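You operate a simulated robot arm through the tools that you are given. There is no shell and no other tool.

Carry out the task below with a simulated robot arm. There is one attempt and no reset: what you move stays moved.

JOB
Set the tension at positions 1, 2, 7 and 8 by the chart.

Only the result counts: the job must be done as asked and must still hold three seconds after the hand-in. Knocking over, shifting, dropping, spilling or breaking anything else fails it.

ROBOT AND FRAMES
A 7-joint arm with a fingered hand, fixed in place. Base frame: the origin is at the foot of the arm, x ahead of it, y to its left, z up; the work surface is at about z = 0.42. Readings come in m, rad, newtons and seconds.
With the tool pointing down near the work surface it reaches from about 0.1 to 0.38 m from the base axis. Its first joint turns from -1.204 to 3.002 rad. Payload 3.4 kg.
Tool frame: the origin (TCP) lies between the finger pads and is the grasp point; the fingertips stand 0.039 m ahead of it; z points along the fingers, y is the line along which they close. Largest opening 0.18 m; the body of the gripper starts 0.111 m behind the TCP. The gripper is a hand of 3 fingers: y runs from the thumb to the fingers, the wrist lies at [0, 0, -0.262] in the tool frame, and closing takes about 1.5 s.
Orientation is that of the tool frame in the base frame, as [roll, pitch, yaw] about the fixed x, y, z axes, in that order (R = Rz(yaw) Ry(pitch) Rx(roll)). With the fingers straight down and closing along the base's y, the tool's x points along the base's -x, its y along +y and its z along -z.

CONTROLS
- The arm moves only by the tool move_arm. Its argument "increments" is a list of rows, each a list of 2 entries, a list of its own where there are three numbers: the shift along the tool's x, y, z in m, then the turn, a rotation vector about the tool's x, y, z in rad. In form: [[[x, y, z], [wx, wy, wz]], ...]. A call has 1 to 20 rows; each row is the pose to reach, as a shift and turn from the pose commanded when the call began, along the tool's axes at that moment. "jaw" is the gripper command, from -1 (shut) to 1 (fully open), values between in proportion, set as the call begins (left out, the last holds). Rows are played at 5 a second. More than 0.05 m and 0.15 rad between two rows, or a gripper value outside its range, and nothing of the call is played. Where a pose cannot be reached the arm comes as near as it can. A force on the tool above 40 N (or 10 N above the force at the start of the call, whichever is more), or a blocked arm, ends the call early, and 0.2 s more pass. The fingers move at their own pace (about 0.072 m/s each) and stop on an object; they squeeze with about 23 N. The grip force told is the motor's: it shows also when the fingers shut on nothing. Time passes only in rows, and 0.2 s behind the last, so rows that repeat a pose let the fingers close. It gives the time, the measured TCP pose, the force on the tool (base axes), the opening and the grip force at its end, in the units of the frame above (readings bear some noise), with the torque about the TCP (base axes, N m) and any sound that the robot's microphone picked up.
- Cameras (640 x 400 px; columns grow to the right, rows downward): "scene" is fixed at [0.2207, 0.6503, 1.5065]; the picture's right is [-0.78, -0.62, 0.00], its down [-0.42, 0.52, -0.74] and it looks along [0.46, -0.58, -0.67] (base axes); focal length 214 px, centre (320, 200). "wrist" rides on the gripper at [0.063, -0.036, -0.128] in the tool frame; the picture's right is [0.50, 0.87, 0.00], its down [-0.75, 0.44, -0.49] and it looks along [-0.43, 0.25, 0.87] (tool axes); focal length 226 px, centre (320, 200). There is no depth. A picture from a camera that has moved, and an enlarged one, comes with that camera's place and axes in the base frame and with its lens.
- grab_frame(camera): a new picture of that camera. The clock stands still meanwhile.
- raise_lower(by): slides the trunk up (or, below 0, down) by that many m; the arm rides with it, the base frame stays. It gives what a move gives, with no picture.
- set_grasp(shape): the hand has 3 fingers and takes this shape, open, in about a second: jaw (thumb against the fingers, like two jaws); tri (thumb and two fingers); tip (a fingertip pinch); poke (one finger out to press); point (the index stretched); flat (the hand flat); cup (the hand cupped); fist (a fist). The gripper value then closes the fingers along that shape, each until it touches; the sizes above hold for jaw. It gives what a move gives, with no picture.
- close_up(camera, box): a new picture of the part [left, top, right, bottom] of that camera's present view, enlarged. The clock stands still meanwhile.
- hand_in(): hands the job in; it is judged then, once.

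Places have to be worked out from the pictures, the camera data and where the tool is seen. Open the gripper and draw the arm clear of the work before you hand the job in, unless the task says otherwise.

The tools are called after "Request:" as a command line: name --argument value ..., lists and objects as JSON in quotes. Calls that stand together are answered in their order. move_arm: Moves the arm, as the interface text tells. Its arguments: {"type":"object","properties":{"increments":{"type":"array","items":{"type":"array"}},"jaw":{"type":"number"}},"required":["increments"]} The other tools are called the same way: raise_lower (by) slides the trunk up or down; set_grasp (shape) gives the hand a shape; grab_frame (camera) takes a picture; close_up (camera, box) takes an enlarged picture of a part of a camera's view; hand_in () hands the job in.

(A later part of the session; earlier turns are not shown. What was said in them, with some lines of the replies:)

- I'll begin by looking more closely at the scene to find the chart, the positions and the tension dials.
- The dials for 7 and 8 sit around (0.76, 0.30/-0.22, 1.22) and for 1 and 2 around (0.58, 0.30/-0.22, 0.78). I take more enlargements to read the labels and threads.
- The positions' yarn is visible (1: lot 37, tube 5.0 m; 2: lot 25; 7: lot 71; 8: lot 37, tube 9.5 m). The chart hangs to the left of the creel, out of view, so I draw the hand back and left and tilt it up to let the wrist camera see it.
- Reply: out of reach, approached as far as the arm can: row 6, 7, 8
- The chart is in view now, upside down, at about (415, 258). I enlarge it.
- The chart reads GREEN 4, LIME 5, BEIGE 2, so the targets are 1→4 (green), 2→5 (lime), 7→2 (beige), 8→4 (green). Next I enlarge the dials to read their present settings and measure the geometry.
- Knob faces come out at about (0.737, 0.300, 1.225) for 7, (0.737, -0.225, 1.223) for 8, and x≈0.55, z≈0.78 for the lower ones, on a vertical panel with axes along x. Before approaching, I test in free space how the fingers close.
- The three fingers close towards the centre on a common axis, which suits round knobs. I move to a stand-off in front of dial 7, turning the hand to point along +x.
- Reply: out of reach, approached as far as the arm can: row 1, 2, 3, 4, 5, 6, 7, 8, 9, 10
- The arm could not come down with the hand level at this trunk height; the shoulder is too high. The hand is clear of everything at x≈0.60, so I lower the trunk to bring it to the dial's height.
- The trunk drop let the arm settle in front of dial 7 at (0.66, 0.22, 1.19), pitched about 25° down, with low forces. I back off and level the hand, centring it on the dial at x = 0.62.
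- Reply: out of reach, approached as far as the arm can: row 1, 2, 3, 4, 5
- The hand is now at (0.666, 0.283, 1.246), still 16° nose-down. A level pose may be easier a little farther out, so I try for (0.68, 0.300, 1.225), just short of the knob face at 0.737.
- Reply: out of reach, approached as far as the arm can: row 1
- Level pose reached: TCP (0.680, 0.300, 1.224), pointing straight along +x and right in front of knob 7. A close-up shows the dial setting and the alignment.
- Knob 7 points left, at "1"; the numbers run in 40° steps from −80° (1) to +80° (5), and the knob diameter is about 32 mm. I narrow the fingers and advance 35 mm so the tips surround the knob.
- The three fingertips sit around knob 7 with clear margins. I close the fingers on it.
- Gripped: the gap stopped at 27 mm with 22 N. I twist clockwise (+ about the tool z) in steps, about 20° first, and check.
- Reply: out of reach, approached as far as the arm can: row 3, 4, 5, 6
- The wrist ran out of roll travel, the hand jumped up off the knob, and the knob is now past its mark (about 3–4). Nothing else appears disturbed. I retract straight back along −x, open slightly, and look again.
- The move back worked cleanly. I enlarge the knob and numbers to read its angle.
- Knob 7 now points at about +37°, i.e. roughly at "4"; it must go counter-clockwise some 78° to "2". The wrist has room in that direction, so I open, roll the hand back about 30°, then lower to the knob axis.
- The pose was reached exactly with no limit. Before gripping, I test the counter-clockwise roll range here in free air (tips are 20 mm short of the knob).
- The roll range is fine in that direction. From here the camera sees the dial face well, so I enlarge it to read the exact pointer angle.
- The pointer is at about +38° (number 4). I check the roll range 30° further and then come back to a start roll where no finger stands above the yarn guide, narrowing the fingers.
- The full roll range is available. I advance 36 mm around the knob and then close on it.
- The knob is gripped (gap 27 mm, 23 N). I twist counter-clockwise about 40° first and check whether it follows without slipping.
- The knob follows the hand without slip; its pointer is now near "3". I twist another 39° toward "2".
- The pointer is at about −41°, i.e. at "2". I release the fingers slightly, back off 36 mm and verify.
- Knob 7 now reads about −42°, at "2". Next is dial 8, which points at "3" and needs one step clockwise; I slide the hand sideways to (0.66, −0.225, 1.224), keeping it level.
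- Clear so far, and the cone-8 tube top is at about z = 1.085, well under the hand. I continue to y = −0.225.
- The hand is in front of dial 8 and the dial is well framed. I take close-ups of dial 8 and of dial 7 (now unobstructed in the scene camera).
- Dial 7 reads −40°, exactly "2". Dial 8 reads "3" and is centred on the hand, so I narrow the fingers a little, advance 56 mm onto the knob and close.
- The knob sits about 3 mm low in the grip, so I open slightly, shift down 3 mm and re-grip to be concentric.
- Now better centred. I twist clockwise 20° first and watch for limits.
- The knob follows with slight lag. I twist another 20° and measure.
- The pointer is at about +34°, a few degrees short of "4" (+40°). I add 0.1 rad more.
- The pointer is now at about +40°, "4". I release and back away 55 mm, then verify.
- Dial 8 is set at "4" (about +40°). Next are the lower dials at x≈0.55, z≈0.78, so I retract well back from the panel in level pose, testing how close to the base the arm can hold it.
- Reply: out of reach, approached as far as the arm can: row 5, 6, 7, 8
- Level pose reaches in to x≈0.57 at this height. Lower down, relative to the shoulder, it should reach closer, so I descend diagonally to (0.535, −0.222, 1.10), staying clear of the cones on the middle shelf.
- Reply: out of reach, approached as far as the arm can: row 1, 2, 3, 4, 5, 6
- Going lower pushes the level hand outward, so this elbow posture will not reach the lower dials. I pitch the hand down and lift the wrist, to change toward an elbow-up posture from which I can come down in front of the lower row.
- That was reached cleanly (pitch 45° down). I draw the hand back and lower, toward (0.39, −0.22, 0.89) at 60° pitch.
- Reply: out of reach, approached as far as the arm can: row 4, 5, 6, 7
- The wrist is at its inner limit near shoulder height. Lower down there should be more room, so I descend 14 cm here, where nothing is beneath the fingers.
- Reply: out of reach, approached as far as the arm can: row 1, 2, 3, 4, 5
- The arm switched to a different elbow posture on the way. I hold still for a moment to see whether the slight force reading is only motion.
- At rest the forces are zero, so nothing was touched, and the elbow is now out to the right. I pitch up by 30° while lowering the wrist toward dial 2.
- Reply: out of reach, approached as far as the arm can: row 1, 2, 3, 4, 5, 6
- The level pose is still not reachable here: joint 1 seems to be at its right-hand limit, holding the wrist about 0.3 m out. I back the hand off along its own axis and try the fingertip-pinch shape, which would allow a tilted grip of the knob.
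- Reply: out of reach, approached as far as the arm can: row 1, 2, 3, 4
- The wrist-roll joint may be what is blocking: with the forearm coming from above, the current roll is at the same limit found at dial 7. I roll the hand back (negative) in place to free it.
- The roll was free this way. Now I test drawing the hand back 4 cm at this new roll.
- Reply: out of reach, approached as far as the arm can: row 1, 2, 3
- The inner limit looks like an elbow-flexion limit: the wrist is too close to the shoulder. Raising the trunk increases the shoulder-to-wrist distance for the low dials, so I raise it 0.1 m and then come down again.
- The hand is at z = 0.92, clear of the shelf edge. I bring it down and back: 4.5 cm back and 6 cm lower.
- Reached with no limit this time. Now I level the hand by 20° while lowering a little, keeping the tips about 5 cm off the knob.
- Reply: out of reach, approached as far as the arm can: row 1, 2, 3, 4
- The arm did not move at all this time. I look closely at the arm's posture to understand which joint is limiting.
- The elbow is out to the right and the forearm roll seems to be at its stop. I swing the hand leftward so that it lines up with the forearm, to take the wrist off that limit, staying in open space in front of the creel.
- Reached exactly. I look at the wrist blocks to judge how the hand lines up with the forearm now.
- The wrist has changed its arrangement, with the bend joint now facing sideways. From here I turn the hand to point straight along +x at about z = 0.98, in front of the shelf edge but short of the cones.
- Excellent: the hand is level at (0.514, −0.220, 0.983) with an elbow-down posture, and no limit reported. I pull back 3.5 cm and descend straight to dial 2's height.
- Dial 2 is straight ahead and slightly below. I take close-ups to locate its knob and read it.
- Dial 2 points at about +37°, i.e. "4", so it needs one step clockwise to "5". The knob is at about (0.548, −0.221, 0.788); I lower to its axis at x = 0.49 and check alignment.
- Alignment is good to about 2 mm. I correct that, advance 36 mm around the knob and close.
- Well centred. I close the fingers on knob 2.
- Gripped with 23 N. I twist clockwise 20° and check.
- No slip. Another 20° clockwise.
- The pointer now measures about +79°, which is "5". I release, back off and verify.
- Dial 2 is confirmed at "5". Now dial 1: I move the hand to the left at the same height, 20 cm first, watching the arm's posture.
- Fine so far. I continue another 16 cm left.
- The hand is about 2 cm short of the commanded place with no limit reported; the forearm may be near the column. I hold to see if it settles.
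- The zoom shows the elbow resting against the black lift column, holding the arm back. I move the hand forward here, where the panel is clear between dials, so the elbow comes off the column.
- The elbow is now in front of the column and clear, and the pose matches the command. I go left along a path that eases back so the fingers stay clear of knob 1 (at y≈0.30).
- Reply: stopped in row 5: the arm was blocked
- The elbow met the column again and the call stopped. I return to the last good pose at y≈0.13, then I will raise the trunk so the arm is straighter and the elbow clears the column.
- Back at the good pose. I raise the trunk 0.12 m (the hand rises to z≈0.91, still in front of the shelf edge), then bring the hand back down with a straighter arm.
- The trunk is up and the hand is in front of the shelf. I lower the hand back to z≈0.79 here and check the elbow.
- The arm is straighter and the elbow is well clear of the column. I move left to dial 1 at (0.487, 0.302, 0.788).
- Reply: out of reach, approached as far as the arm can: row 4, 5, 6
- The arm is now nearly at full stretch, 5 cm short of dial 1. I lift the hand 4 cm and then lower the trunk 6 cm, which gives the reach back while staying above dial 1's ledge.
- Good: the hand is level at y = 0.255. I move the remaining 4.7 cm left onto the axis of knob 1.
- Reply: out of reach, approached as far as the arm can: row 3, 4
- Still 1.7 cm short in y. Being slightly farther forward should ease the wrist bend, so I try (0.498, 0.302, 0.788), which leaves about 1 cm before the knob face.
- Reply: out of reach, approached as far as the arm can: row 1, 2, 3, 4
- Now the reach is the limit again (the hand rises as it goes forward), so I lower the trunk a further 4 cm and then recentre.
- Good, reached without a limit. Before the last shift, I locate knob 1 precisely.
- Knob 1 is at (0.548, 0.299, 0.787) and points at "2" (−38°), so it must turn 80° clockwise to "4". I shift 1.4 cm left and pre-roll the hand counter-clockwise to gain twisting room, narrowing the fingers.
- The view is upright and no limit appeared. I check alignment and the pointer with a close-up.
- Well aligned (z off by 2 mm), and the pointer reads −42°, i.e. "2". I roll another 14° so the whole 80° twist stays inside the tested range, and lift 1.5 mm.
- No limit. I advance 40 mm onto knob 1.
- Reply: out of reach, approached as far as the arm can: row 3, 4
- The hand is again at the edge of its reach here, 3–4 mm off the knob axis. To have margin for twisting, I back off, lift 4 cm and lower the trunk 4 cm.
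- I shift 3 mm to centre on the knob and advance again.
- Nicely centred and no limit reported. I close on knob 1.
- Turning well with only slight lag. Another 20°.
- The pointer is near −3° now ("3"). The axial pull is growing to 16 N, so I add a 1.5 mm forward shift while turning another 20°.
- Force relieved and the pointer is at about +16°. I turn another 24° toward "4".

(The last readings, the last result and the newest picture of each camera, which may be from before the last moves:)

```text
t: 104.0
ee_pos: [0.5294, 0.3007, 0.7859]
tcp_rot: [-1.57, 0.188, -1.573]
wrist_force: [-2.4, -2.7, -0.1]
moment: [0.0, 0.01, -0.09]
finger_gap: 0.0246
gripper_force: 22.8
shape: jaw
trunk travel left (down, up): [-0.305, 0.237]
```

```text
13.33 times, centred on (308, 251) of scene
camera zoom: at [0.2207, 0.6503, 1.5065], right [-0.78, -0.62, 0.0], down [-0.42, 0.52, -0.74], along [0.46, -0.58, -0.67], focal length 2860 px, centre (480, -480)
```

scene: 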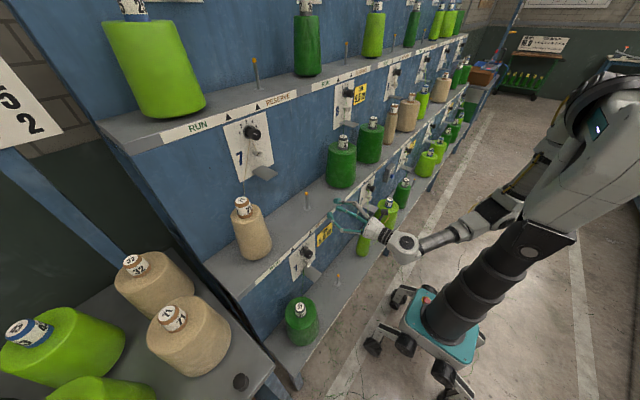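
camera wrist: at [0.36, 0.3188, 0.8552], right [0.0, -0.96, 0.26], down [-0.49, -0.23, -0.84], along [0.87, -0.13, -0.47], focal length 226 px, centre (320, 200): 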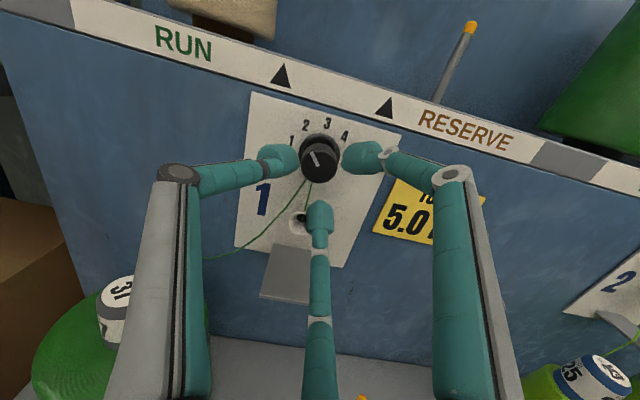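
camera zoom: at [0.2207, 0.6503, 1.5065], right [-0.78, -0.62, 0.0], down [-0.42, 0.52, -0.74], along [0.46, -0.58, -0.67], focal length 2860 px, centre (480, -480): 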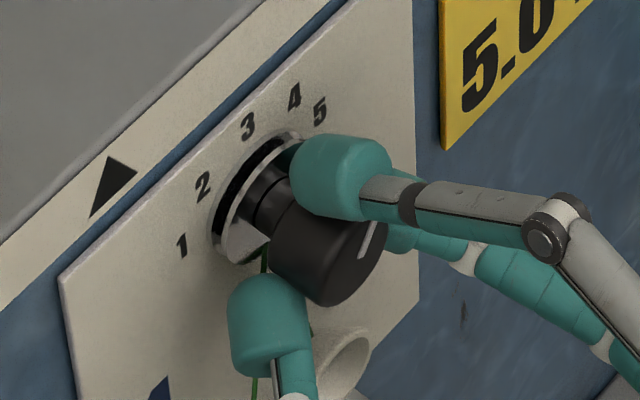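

The pointer measures about +34°; I add 0.1 rad more.

Request:
move_arm --increments '[[[0, 0, 0], [0, 0, 0.05]], [[0, 0, 0], [0, 0, 0.1]], [[0, 0, 0], [0, 0, 0.1]]]'

Request:
close_up --camera "wrist" --box '[260, 110, 380, 220]'

```text
t: 104.8
ee_pos: [0.5295, 0.3003, 0.7879]
tcp_rot: [-1.567, 0.287, -1.572]
wrist_force: [-5.2, -1.9, -2.3]
moment: [-0.05, 0.03, -0.14]
finger_gap: 0.0247
gripper_force: 23.1
shape: jaw
trunk travel left (down, up): [-0.305, 0.237]
```

```text
3.64 times, centred on (320, 165) of wrist
camera zoom: at [0.4018, 0.2296, 0.8032], right [0.0, -0.23, -0.97], down [-0.49, 0.85, -0.2], along [0.87, 0.48, -0.11], focal length 822 px, centre (320, 327)
```

zoom: 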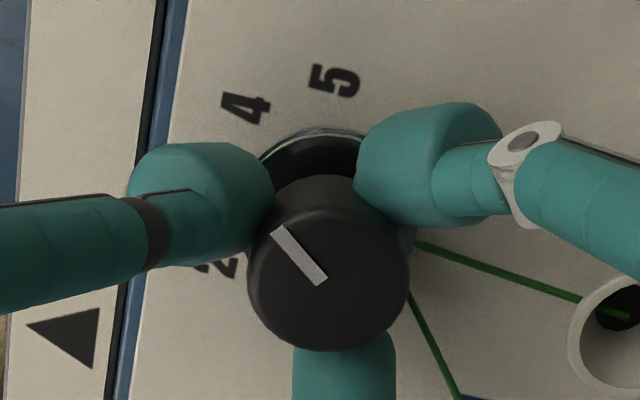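

The pointer measures about +40°: "4". I release, back off and verify.

Request:
move_arm --increments '[[[0, 0, 0], [0, 0, 0]], [[0, 0, 0], [0, 0, 0]], [[0, 0, 0], [0, 0, 0]], [[0, 0, -0.014], [0, 0, 0]], [[0, 0, -0.028], [0, 0, 0]], [[0, 0, -0.042], [0, 0, 0]], [[0, 0, -0.042], [0, 0, 0]]]' --jaw -0.55

Request:
close_up --camera "wrist" --box '[265, 95, 375, 205]'

Request:
close_up --camera "scene" --box '[284, 236, 332, 266]'

Request:
grab_frame --camera "scene"

```text
t: 106.5
ee_pos: [0.4859, 0.3006, 0.7854]
tcp_rot: [-1.568, 0.287, -1.57]
wrist_force: [0.1, -0.3, 0.0]
moment: [-0.05, 0.01, 0.02]
finger_gap: 0.04
gripper_force: 0.1
shape: jaw
trunk travel left (down, up): [-0.305, 0.237]
```

```text
3.64 times, centred on (320, 150) of wrist
camera zoom: at [0.3588, 0.2307, 0.8021], right [0.0, -0.24, -0.97], down [-0.49, 0.85, -0.21], along [0.87, 0.48, -0.11], focal length 822 px, centre (320, 382)
```

zoom: 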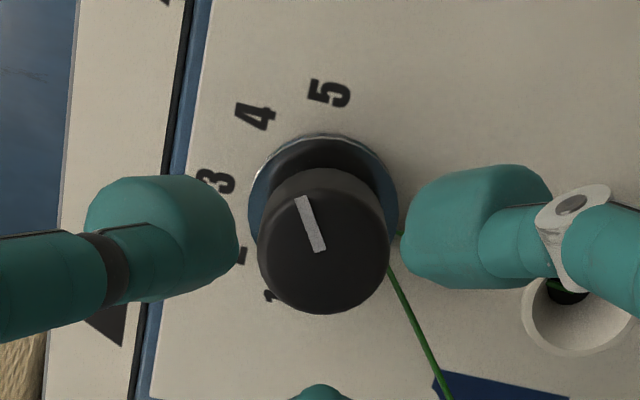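

```text
13.33 times, centred on (308, 251) of scene
camera zoom: at [0.2207, 0.6503, 1.5065], right [-0.78, -0.62, 0.0], down [-0.42, 0.52, -0.74], along [0.46, -0.58, -0.67], focal length 2860 px, centre (480, -480)
```

zoom: 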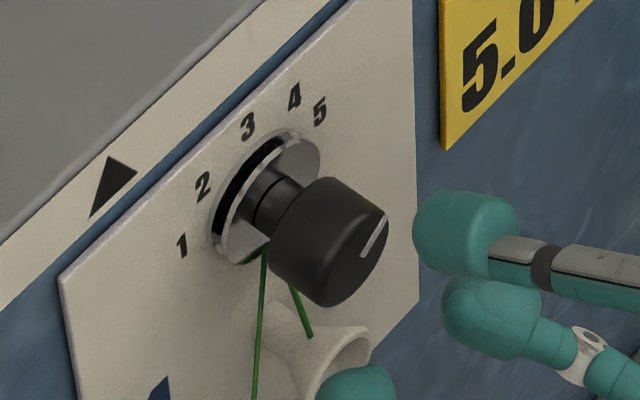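

```text
taken
```

scene: 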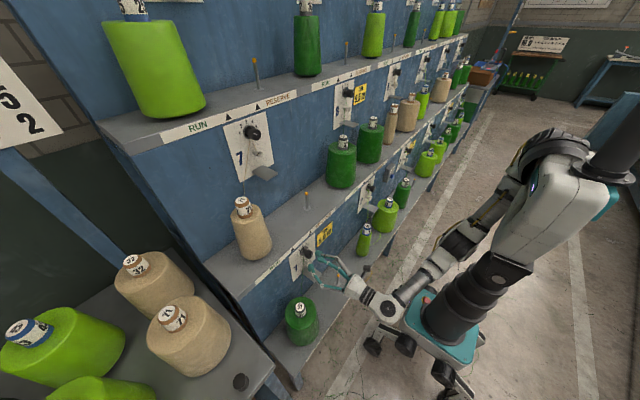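

After releasing, the pointer ended near +56° — the opening fingers dragged the knob about 17° too far. I go back in, re-grip, and turn it back, then release more gently.

Request:
move_arm --increments '[[[0.0016, -0.0015, 0.012], [0, 0, 0]], [[0.0016, -0.0015, 0.026], [0, 0, 0]], [[0.0016, -0.0015, 0.041], [0, 0, 0]], [[0.0016, -0.0015, 0.041], [0, 0, 0]]]'

Request:
close_up --camera "wrist" --box '[260, 110, 380, 220]'

```text
t: 107.5
ee_pos: [0.5264, 0.2988, 0.7892]
tcp_rot: [-1.568, 0.288, -1.571]
wrist_force: [-0.2, 0.0, 0.5]
moment: [0.01, 0.0, 0.02]
finger_gap: 0.0402
gripper_force: 0.0
shape: jaw
trunk travel left (down, up): [-0.305, 0.237]
```

```text
3.64 times, centred on (320, 165) of wrist
camera zoom: at [0.4, 0.2293, 0.8066], right [0.0, -0.23, -0.97], down [-0.49, 0.85, -0.21], along [0.87, 0.48, -0.11], focal length 822 px, centre (320, 327)
```

zoom: 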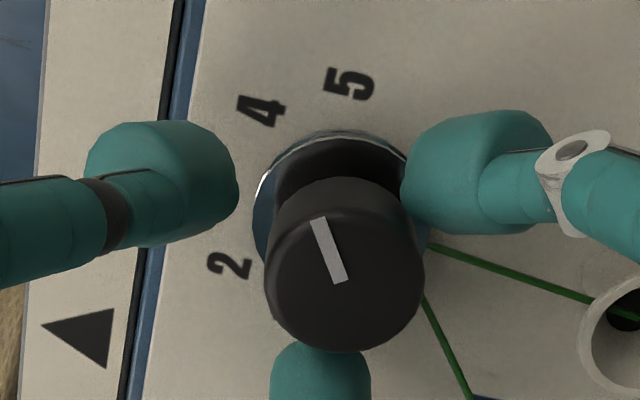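

The knob sits about 3–4 mm low and right in the open grip; I correct that before closing.

Request:
move_arm --increments '[[[0.0038, 0.0024, 0.001], [0, 0, 0]], [[0.0038, 0.0024, 0.001], [0, 0, 0]]]'

Request:
close_up --camera "wrist" --box '[260, 110, 380, 220]'

```text
t: 108.0
ee_pos: [0.5295, 0.296, 0.786]
tcp_rot: [-1.567, 0.287, -1.571]
wrist_force: [-0.1, -0.2, -0.1]
moment: [-0.01, -0.01, -0.01]
finger_gap: 0.0404
gripper_force: 0.1
shape: jaw
trunk travel left (down, up): [-0.305, 0.237]
```

```text
3.64 times, centred on (320, 165) of wrist
camera zoom: at [0.4013, 0.2255, 0.8028], right [0.0, -0.23, -0.97], down [-0.49, 0.85, -0.21], along [0.87, 0.48, -0.11], focal length 822 px, centre (320, 327)
```

zoom: 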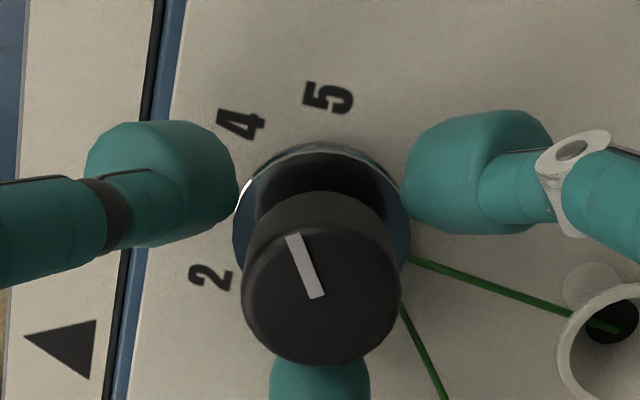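

Aligned; the pointer reads about +55.5°. I close and turn back about 16° counter-clockwise.

Request:
move_arm --increments '[[[0, 0, 0], [0, 0, 0]], [[0, 0, 0], [0, 0, 0]], [[0, 0, 0], [0, 0, 0]], [[0, 0, 0], [0, 0, 0]], [[0, 0, 0], [0, 0, 0]]]' --jaw -1

Request:
move_arm --increments '[[[0, 0, 0], [0, 0, -0.07]], [[0, 0, 0], [0, 0, -0.14]], [[0, 0, 0], [0, 0, -0.21]], [[0, 0, 0], [0, 0, -0.28]], [[0, 0, 0], [0, 0, -0.28]]]'

Request:
close_up --camera "wrist" --box '[260, 110, 380, 220]'

Request:
close_up --camera "scene" --box '[284, 236, 332, 266]'

```text
t: 109.2
ee_pos: [0.5288, 0.2957, 0.7862]
tcp_rot: [-1.569, 0.287, -1.57]
wrist_force: [2.7, -2.0, -0.3]
moment: [0.01, 0.02, -0.06]
finger_gap: 0.0247
gripper_force: 23.2
shape: jaw
trunk travel left (down, up): [-0.305, 0.237]
```

```text
t: 110.5
ee_pos: [0.5284, 0.2959, 0.7859]
tcp_rot: [-1.568, 0.008, -1.571]
wrist_force: [0.3, 0.7, 6.4]
moment: [0.03, -0.25, 0.04]
finger_gap: 0.0245
gripper_force: 23.0
shape: jaw
trunk travel left (down, up): [-0.305, 0.237]
```

```text
3.64 times, centred on (320, 165) of wrist
camera zoom: at [0.4015, 0.2323, 0.8212], right [0.0, -0.49, -0.87], down [-0.49, 0.76, -0.43], along [0.87, 0.43, -0.24], focal length 822 px, centre (320, 327)
```

zoom: 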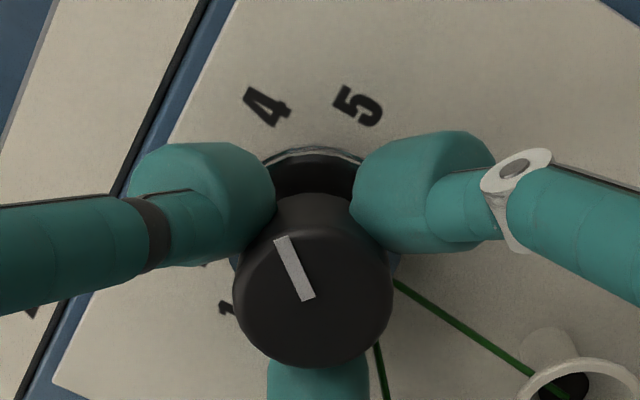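

```text
13.33 times, centred on (308, 251) of scene
camera zoom: at [0.2207, 0.6503, 1.5065], right [-0.78, -0.62, 0.0], down [-0.42, 0.52, -0.74], along [0.46, -0.58, -0.67], focal length 2860 px, centre (480, -480)
```

zoom: 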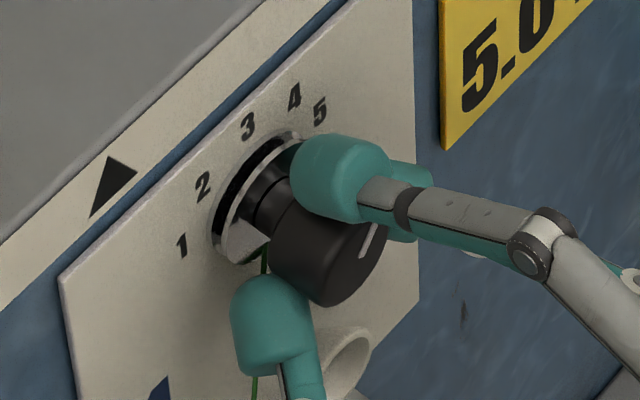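

The pointer reads about +37–38°. I release gradually this time: ease the squeeze first, then open in small steps, checking before moving away.

Request:
move_arm --increments '[[[0, 0, 0], [0, 0, 0]], [[0, 0, 0], [0, 0, 0]], [[0, 0, 0], [0, 0, 0]]]' --jaw -0.72

Request:
move_arm --increments '[[[0, 0, 0], [0, 0, 0]], [[0, 0, 0], [0, 0, 0]]]' --jaw -0.68

Request:
move_arm --increments '[[[0, 0, 0], [0, 0, 0]], [[0, 0, 0], [0, 0, 0]]]' --jaw -0.58

Request:
close_up --camera "wrist" --box '[260, 110, 380, 220]'

Request:
close_up --camera "scene" --box '[284, 236, 332, 266]'

```text
t: 111.2
ee_pos: [0.53, 0.2943, 0.7843]
tcp_rot: [-1.569, 0.005, -1.574]
wrist_force: [-0.3, -1.5, -0.6]
moment: [0.04, -0.02, 0.04]
finger_gap: 0.0257
gripper_force: 22.5
shape: jaw
trunk travel left (down, up): [-0.305, 0.237]
```

```text
t: 111.8
ee_pos: [0.5291, 0.295, 0.785]
tcp_rot: [-1.569, 0.007, -1.57]
wrist_force: [-0.7, 0.0, -1.2]
moment: [-0.01, 0.06, 0.05]
finger_gap: 0.0304
gripper_force: 0.1
shape: jaw
trunk travel left (down, up): [-0.305, 0.237]
```

```text
t: 112.5
ee_pos: [0.5285, 0.2951, 0.7837]
tcp_rot: [-1.567, 0.006, -1.57]
wrist_force: [0.5, 0.8, -0.4]
moment: [0.01, 0.02, 0.0]
finger_gap: 0.0373
gripper_force: 0.0
shape: jaw
trunk travel left (down, up): [-0.305, 0.237]
```

```text
3.64 times, centred on (320, 165) of wrist
camera zoom: at [0.4019, 0.2323, 0.8201], right [0.0, -0.49, -0.87], down [-0.49, 0.76, -0.43], along [0.87, 0.43, -0.24], focal length 822 px, centre (320, 327)
```

zoom: 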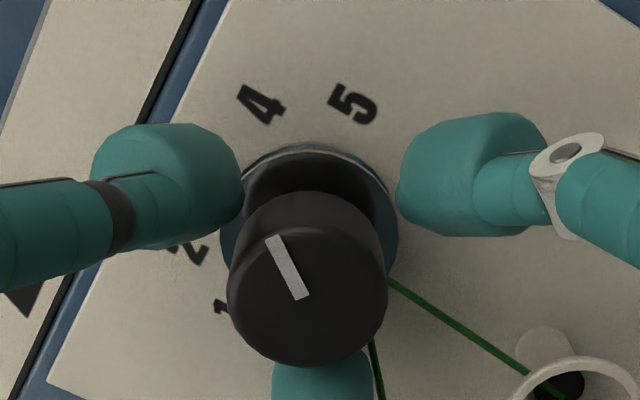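

```text
13.33 times, centred on (308, 251) of scene
camera zoom: at [0.2207, 0.6503, 1.5065], right [-0.78, -0.62, 0.0], down [-0.42, 0.52, -0.74], along [0.46, -0.58, -0.67], focal length 2860 px, centre (480, -480)
```

zoom: 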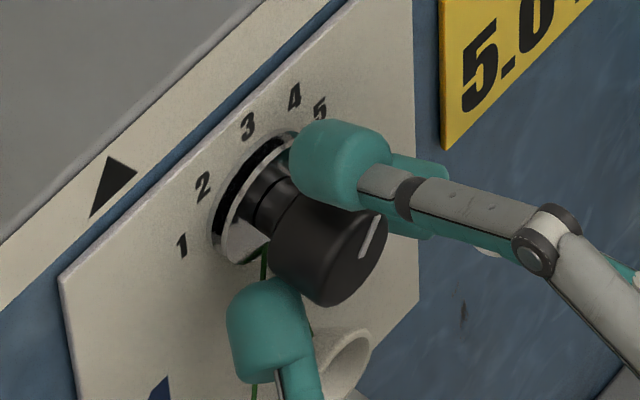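

The gentle release kept it: the pointer reads about +35–37°. I back away straight and take a better look.

Request:
move_arm --increments '[[[0, 0, -0.014], [0, 0, 0]], [[0, 0, -0.028], [0, 0, 0]], [[0, 0, -0.042], [0, 0, 0]], [[0, 0, -0.042], [0, 0, 0]]]'

Request:
move_arm --increments '[[[0, 0, 0], [0, 0, -0.14]], [[0, 0, 0], [0, 0, -0.28]], [[0, 0, 0], [0, 0, -0.42]], [[0, 0, 0], [0, 0, -0.56]], [[0, 0, 0], [0, 0, -0.7]], [[0, 0, 0], [0, 0, -0.84]], [[0, 0, 0], [0, 0, -0.98]], [[0, 0, 0], [0, 0, -1.06]], [[0, 0, 0], [0, 0, -1.06]]]'

Request:
close_up --camera "wrist" --box '[265, 100, 375, 210]'

Request:
close_up --camera "scene" --box '[284, 236, 332, 266]'

```text
t: 113.5
ee_pos: [0.4873, 0.2935, 0.7852]
tcp_rot: [-1.57, 0.006, -1.573]
wrist_force: [-0.9, -0.5, 0.1]
moment: [0.0, 0.02, -0.01]
finger_gap: 0.0375
gripper_force: 0.1
shape: jaw
trunk travel left (down, up): [-0.305, 0.237]
```

```text
t: 115.5
ee_pos: [0.4866, 0.2952, 0.7847]
tcp_rot: [-1.567, -1.053, -1.576]
wrist_force: [0.1, 1.1, -0.4]
moment: [0.01, 0.02, -0.02]
finger_gap: 0.0376
gripper_force: 0.1
shape: jaw
trunk travel left (down, up): [-0.305, 0.237]
```

```text
3.64 times, centred on (320, 155) of wrist
camera zoom: at [0.3589, 0.2966, 0.856], right [0.0, -1.0, 0.01], down [-0.49, -0.01, -0.87], along [0.87, 0.0, -0.49], focal length 822 px, centre (320, 364)
```

zoom: 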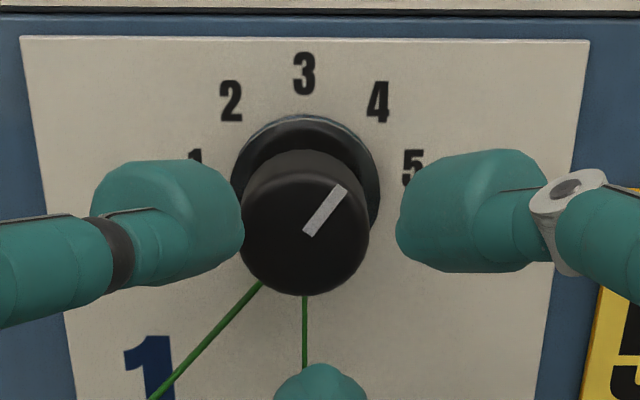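

```text
13.33 times, centred on (308, 251) of scene
camera zoom: at [0.2207, 0.6503, 1.5065], right [-0.78, -0.62, 0.0], down [-0.42, 0.52, -0.74], along [0.46, -0.58, -0.67], focal length 2860 px, centre (480, -480)
```

zoom: 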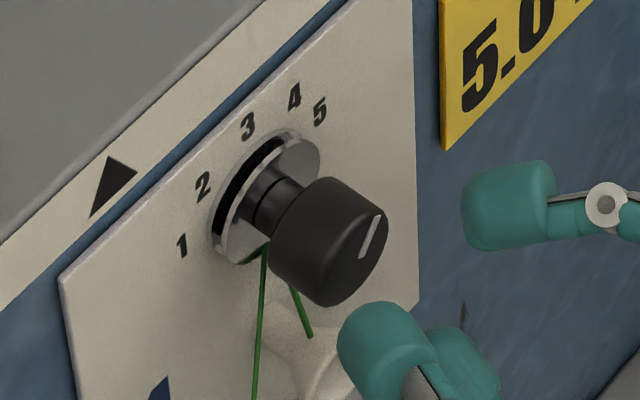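

In the upright view knob 1 points at "4" (about +37°). I now recheck the other three dials at high zoom from the scene camera.

Request:
close_up --camera "scene" --box '[364, 180, 380, 190]'

Request:
close_up --camera "scene" --box '[342, 84, 362, 97]'

Request:
close_up --camera "scene" --box '[244, 122, 268, 142]'

Request:
grab_frame --camera "scene"

```text
16.00 times, centred on (372, 185) of scene
camera zoom: at [0.2207, 0.6503, 1.5065], right [-0.78, -0.62, 0.0], down [-0.42, 0.52, -0.74], along [0.46, -0.58, -0.67], focal length 3432 px, centre (-512, 440)
```

zoom: 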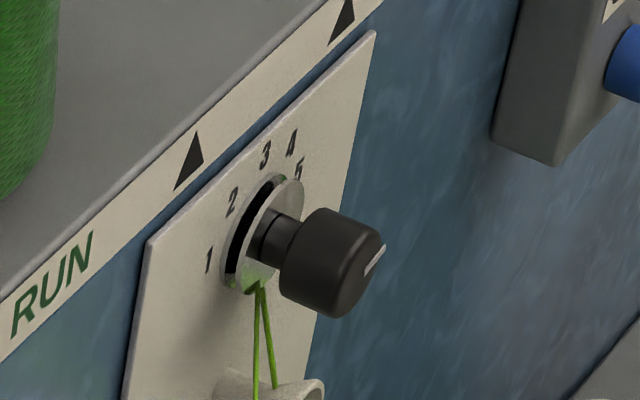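

```text
16.00 times, centred on (352, 90) of scene
camera zoom: at [0.2207, 0.6503, 1.5065], right [-0.78, -0.62, 0.0], down [-0.42, 0.52, -0.74], along [0.46, -0.58, -0.67], focal length 3432 px, centre (-192, 1952)
```

zoom: 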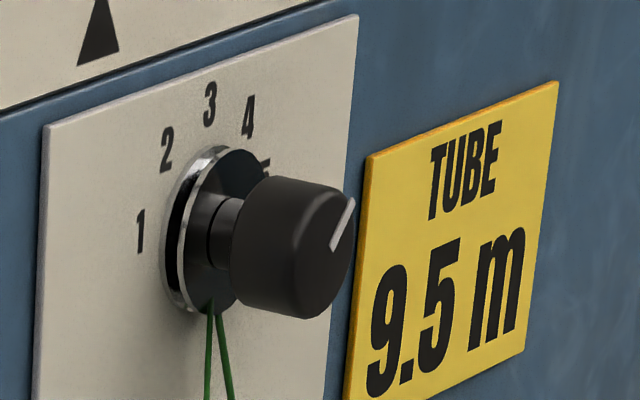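

```text
16.00 times, centred on (256, 132) of scene
camera zoom: at [0.2207, 0.6503, 1.5065], right [-0.78, -0.62, 0.0], down [-0.42, 0.52, -0.74], along [0.46, -0.58, -0.67], focal length 3432 px, centre (1344, 1288)
```

zoom: 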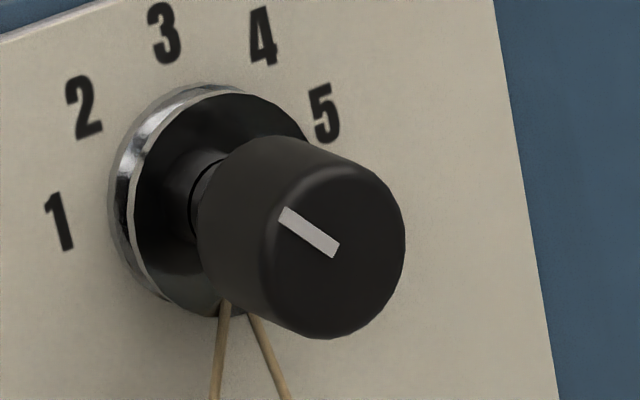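

```text
taken
```

scene: 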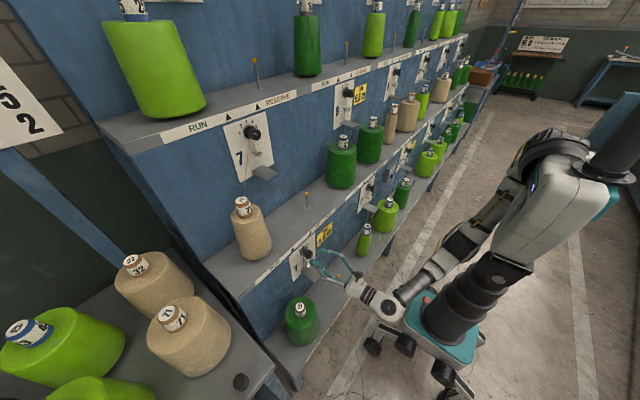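

All four read right: 7 at "2" (−39°), 8 at "4", 2 at "5", 1 at "4". Now I draw the hand back and to the right, away from dial 1 and the ledges.

Request:
move_arm --increments '[[[0, 0, -0.015], [0, 0, 0]], [[0.0156, 0.0199, -0.025], [0, 0, 0]], [[0.0313, 0.0398, -0.03], [0, 0, 0]], [[0.0469, 0.0596, -0.03], [0, 0, 0]], [[0.0625, 0.0795, -0.03], [0, 0, 0]], [[0.0625, 0.0795, -0.03], [0, 0, 0]]]'

Request:
grab_frame --camera "scene"

Request:
grab_frame --camera "wrist"

```text
t: 116.8
ee_pos: [0.4564, 0.1929, 0.7989]
tcp_rot: [-1.566, -1.053, -1.573]
wrist_force: [0.3, -0.1, -0.1]
moment: [0.0, -0.01, -0.01]
finger_gap: 0.0376
gripper_force: 0.0
shape: jaw
trunk travel left (down, up): [-0.305, 0.237]
```

```text
taken
```

scene: 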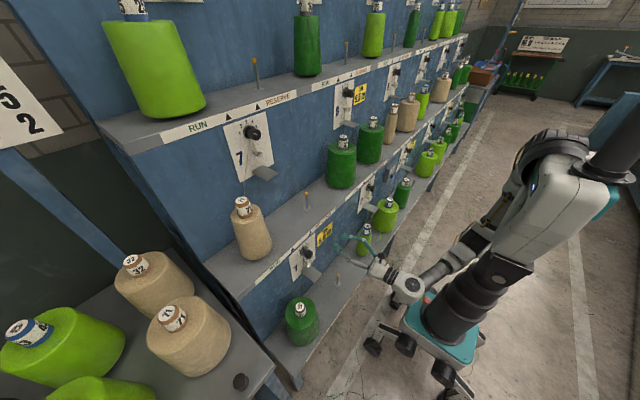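

```text
taken
camera wrist: at [0.3285, 0.1944, 0.871], right [0.0, -1.0, 0.01], down [-0.49, -0.01, -0.87], along [0.87, 0.0, -0.49], focal length 226 px, centre (320, 200)
```

wrist: 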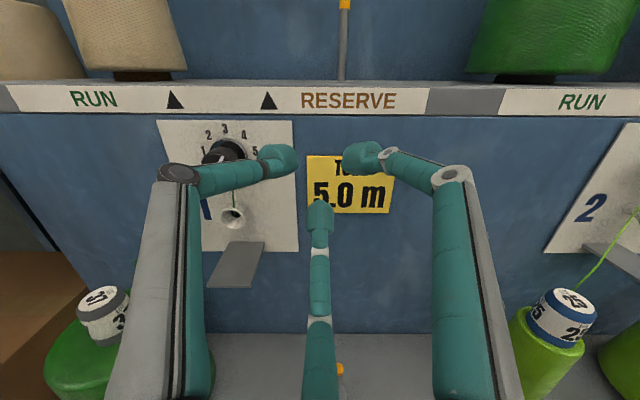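

Clear of the work. I move a little further right, between dials 1 and 2, and open the hand; from there I can view both lower dials once more.

Request:
move_arm --increments '[[[0.0178, 0.0313, 0], [0, 0, 0]], [[0.0356, 0.0626, 0], [0, 0, 0]], [[0.0535, 0.0939, 0], [0, 0, 0]], [[0.0713, 0.1252, 0], [0, 0, 0]], [[0.0713, 0.1252, 0], [0, 0, 0]]]' --jaw 0.0

Request:
grab_frame --camera "wrist"

Request:
grab_frame --camera "scene"

```text
t: 118.0
ee_pos: [0.4585, 0.0506, 0.8004]
tcp_rot: [-1.566, -1.053, -1.577]
wrist_force: [0.1, -0.5, -0.3]
moment: [0.0, -0.01, 0.03]
finger_gap: 0.0894
gripper_force: 0.1
shape: jaw
trunk travel left (down, up): [-0.305, 0.237]
```

```text
taken
camera wrist: at [0.3313, 0.0513, 0.8722], right [0.0, -1.0, 0.01], down [-0.49, -0.01, -0.87], along [0.87, 0.0, -0.49], focal length 226 px, centre (320, 200)
```

wrist: 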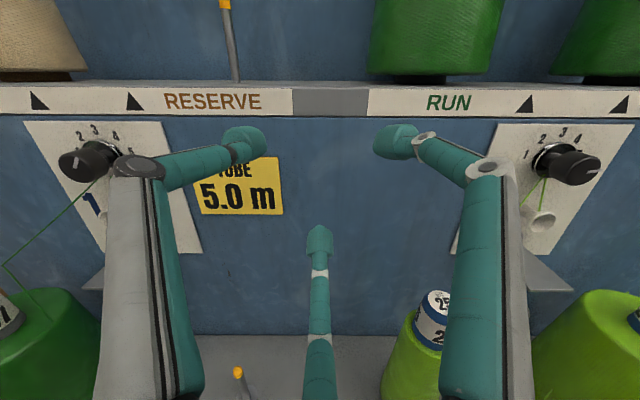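

```text
taken
```

scene: 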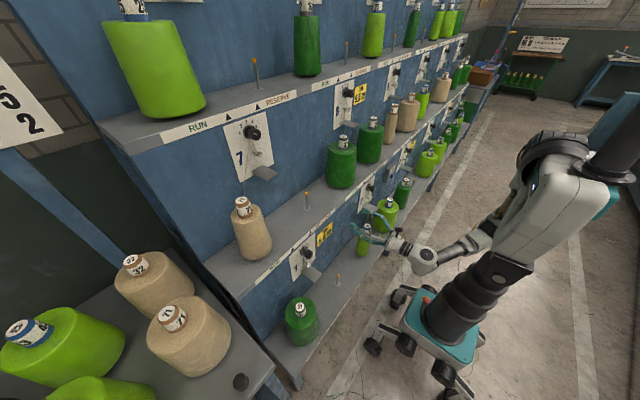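

Both lower dials are visible from here. I zoom in on each for a final reading.

Request:
close_up --camera "wrist" --box '[50, 110, 130, 200]'

Request:
close_up --camera "wrist" --box '[520, 115, 620, 205]'

```text
4.44 times, centred on (90, 155) of wrist
camera zoom: at [0.3313, 0.0513, 0.8722], right [0.0, -1.0, 0.01], down [-0.49, -0.01, -0.87], along [0.87, 0.0, -0.49], focal length 1005 px, centre (1342, 400)
```

zoom: 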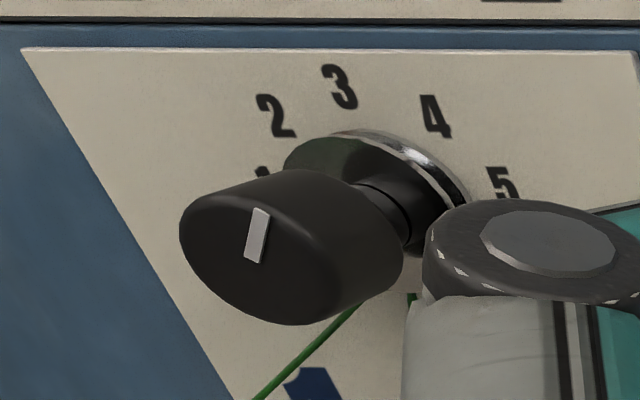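

```text
4.44 times, centred on (570, 160) of wrist
camera zoom: at [0.3313, 0.0513, 0.8722], right [0.0, -1.0, 0.01], down [-0.49, -0.01, -0.87], along [0.87, 0.0, -0.49], focal length 1005 px, centre (-791, 378)
```

zoom: 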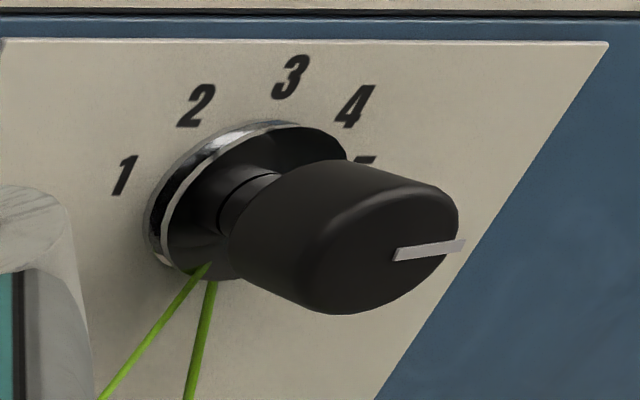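

Final readings: dial 1 at "4" (about +36°), dial 2 at "5" (about +77°), dial 7 at "2" (−40°) and dial 8 at "4" (about +40°). The hand is open, touching nothing and clear of the dials and cones, and nothing else looks shifted compared with the first picture, so I hand in.

Request:
hand_in

```text
The job is handed in.
```

I set the tension at all four positions from the colour chart (green 4, lime 5, beige 2) and handed the job in. The hand-in gave no verdict, so these are my own readings from the camera pictures:

| Position | Yarn | Chart setting | Pointer reading |
|---|---|---|---|
| 1 | green | 4 | about +36° (mark at +40°) |
| 2 | lime | 5 | about +77° (mark at +80°) |
| 7 | beige | 2 | about −40° (mark at −40°) |
| 8 | green | 4 | about +40° (mark at +40°) |

- **Accuracy:** My angle measurements vary by roughly 3° depending on the view. Position 1 is the furthest from its mark, about 4° short of "4". The marks are 40° apart.
- **Position 7:** The hand jumped off this knob partway through its first turn and left it near "4". I re-gripped and turned it back to "2".
- **Position 1:** The fingers dragged this knob about 17° too far when they first let go. I turned it back and released more gently.
- **Everything else:** The hand is open and clear of the dials and cones. Compared with the first picture, I saw nothing else shifted. The elbow leaned on the robot's own column twice while I was reaching for position 1, but it touched nothing on the creel.
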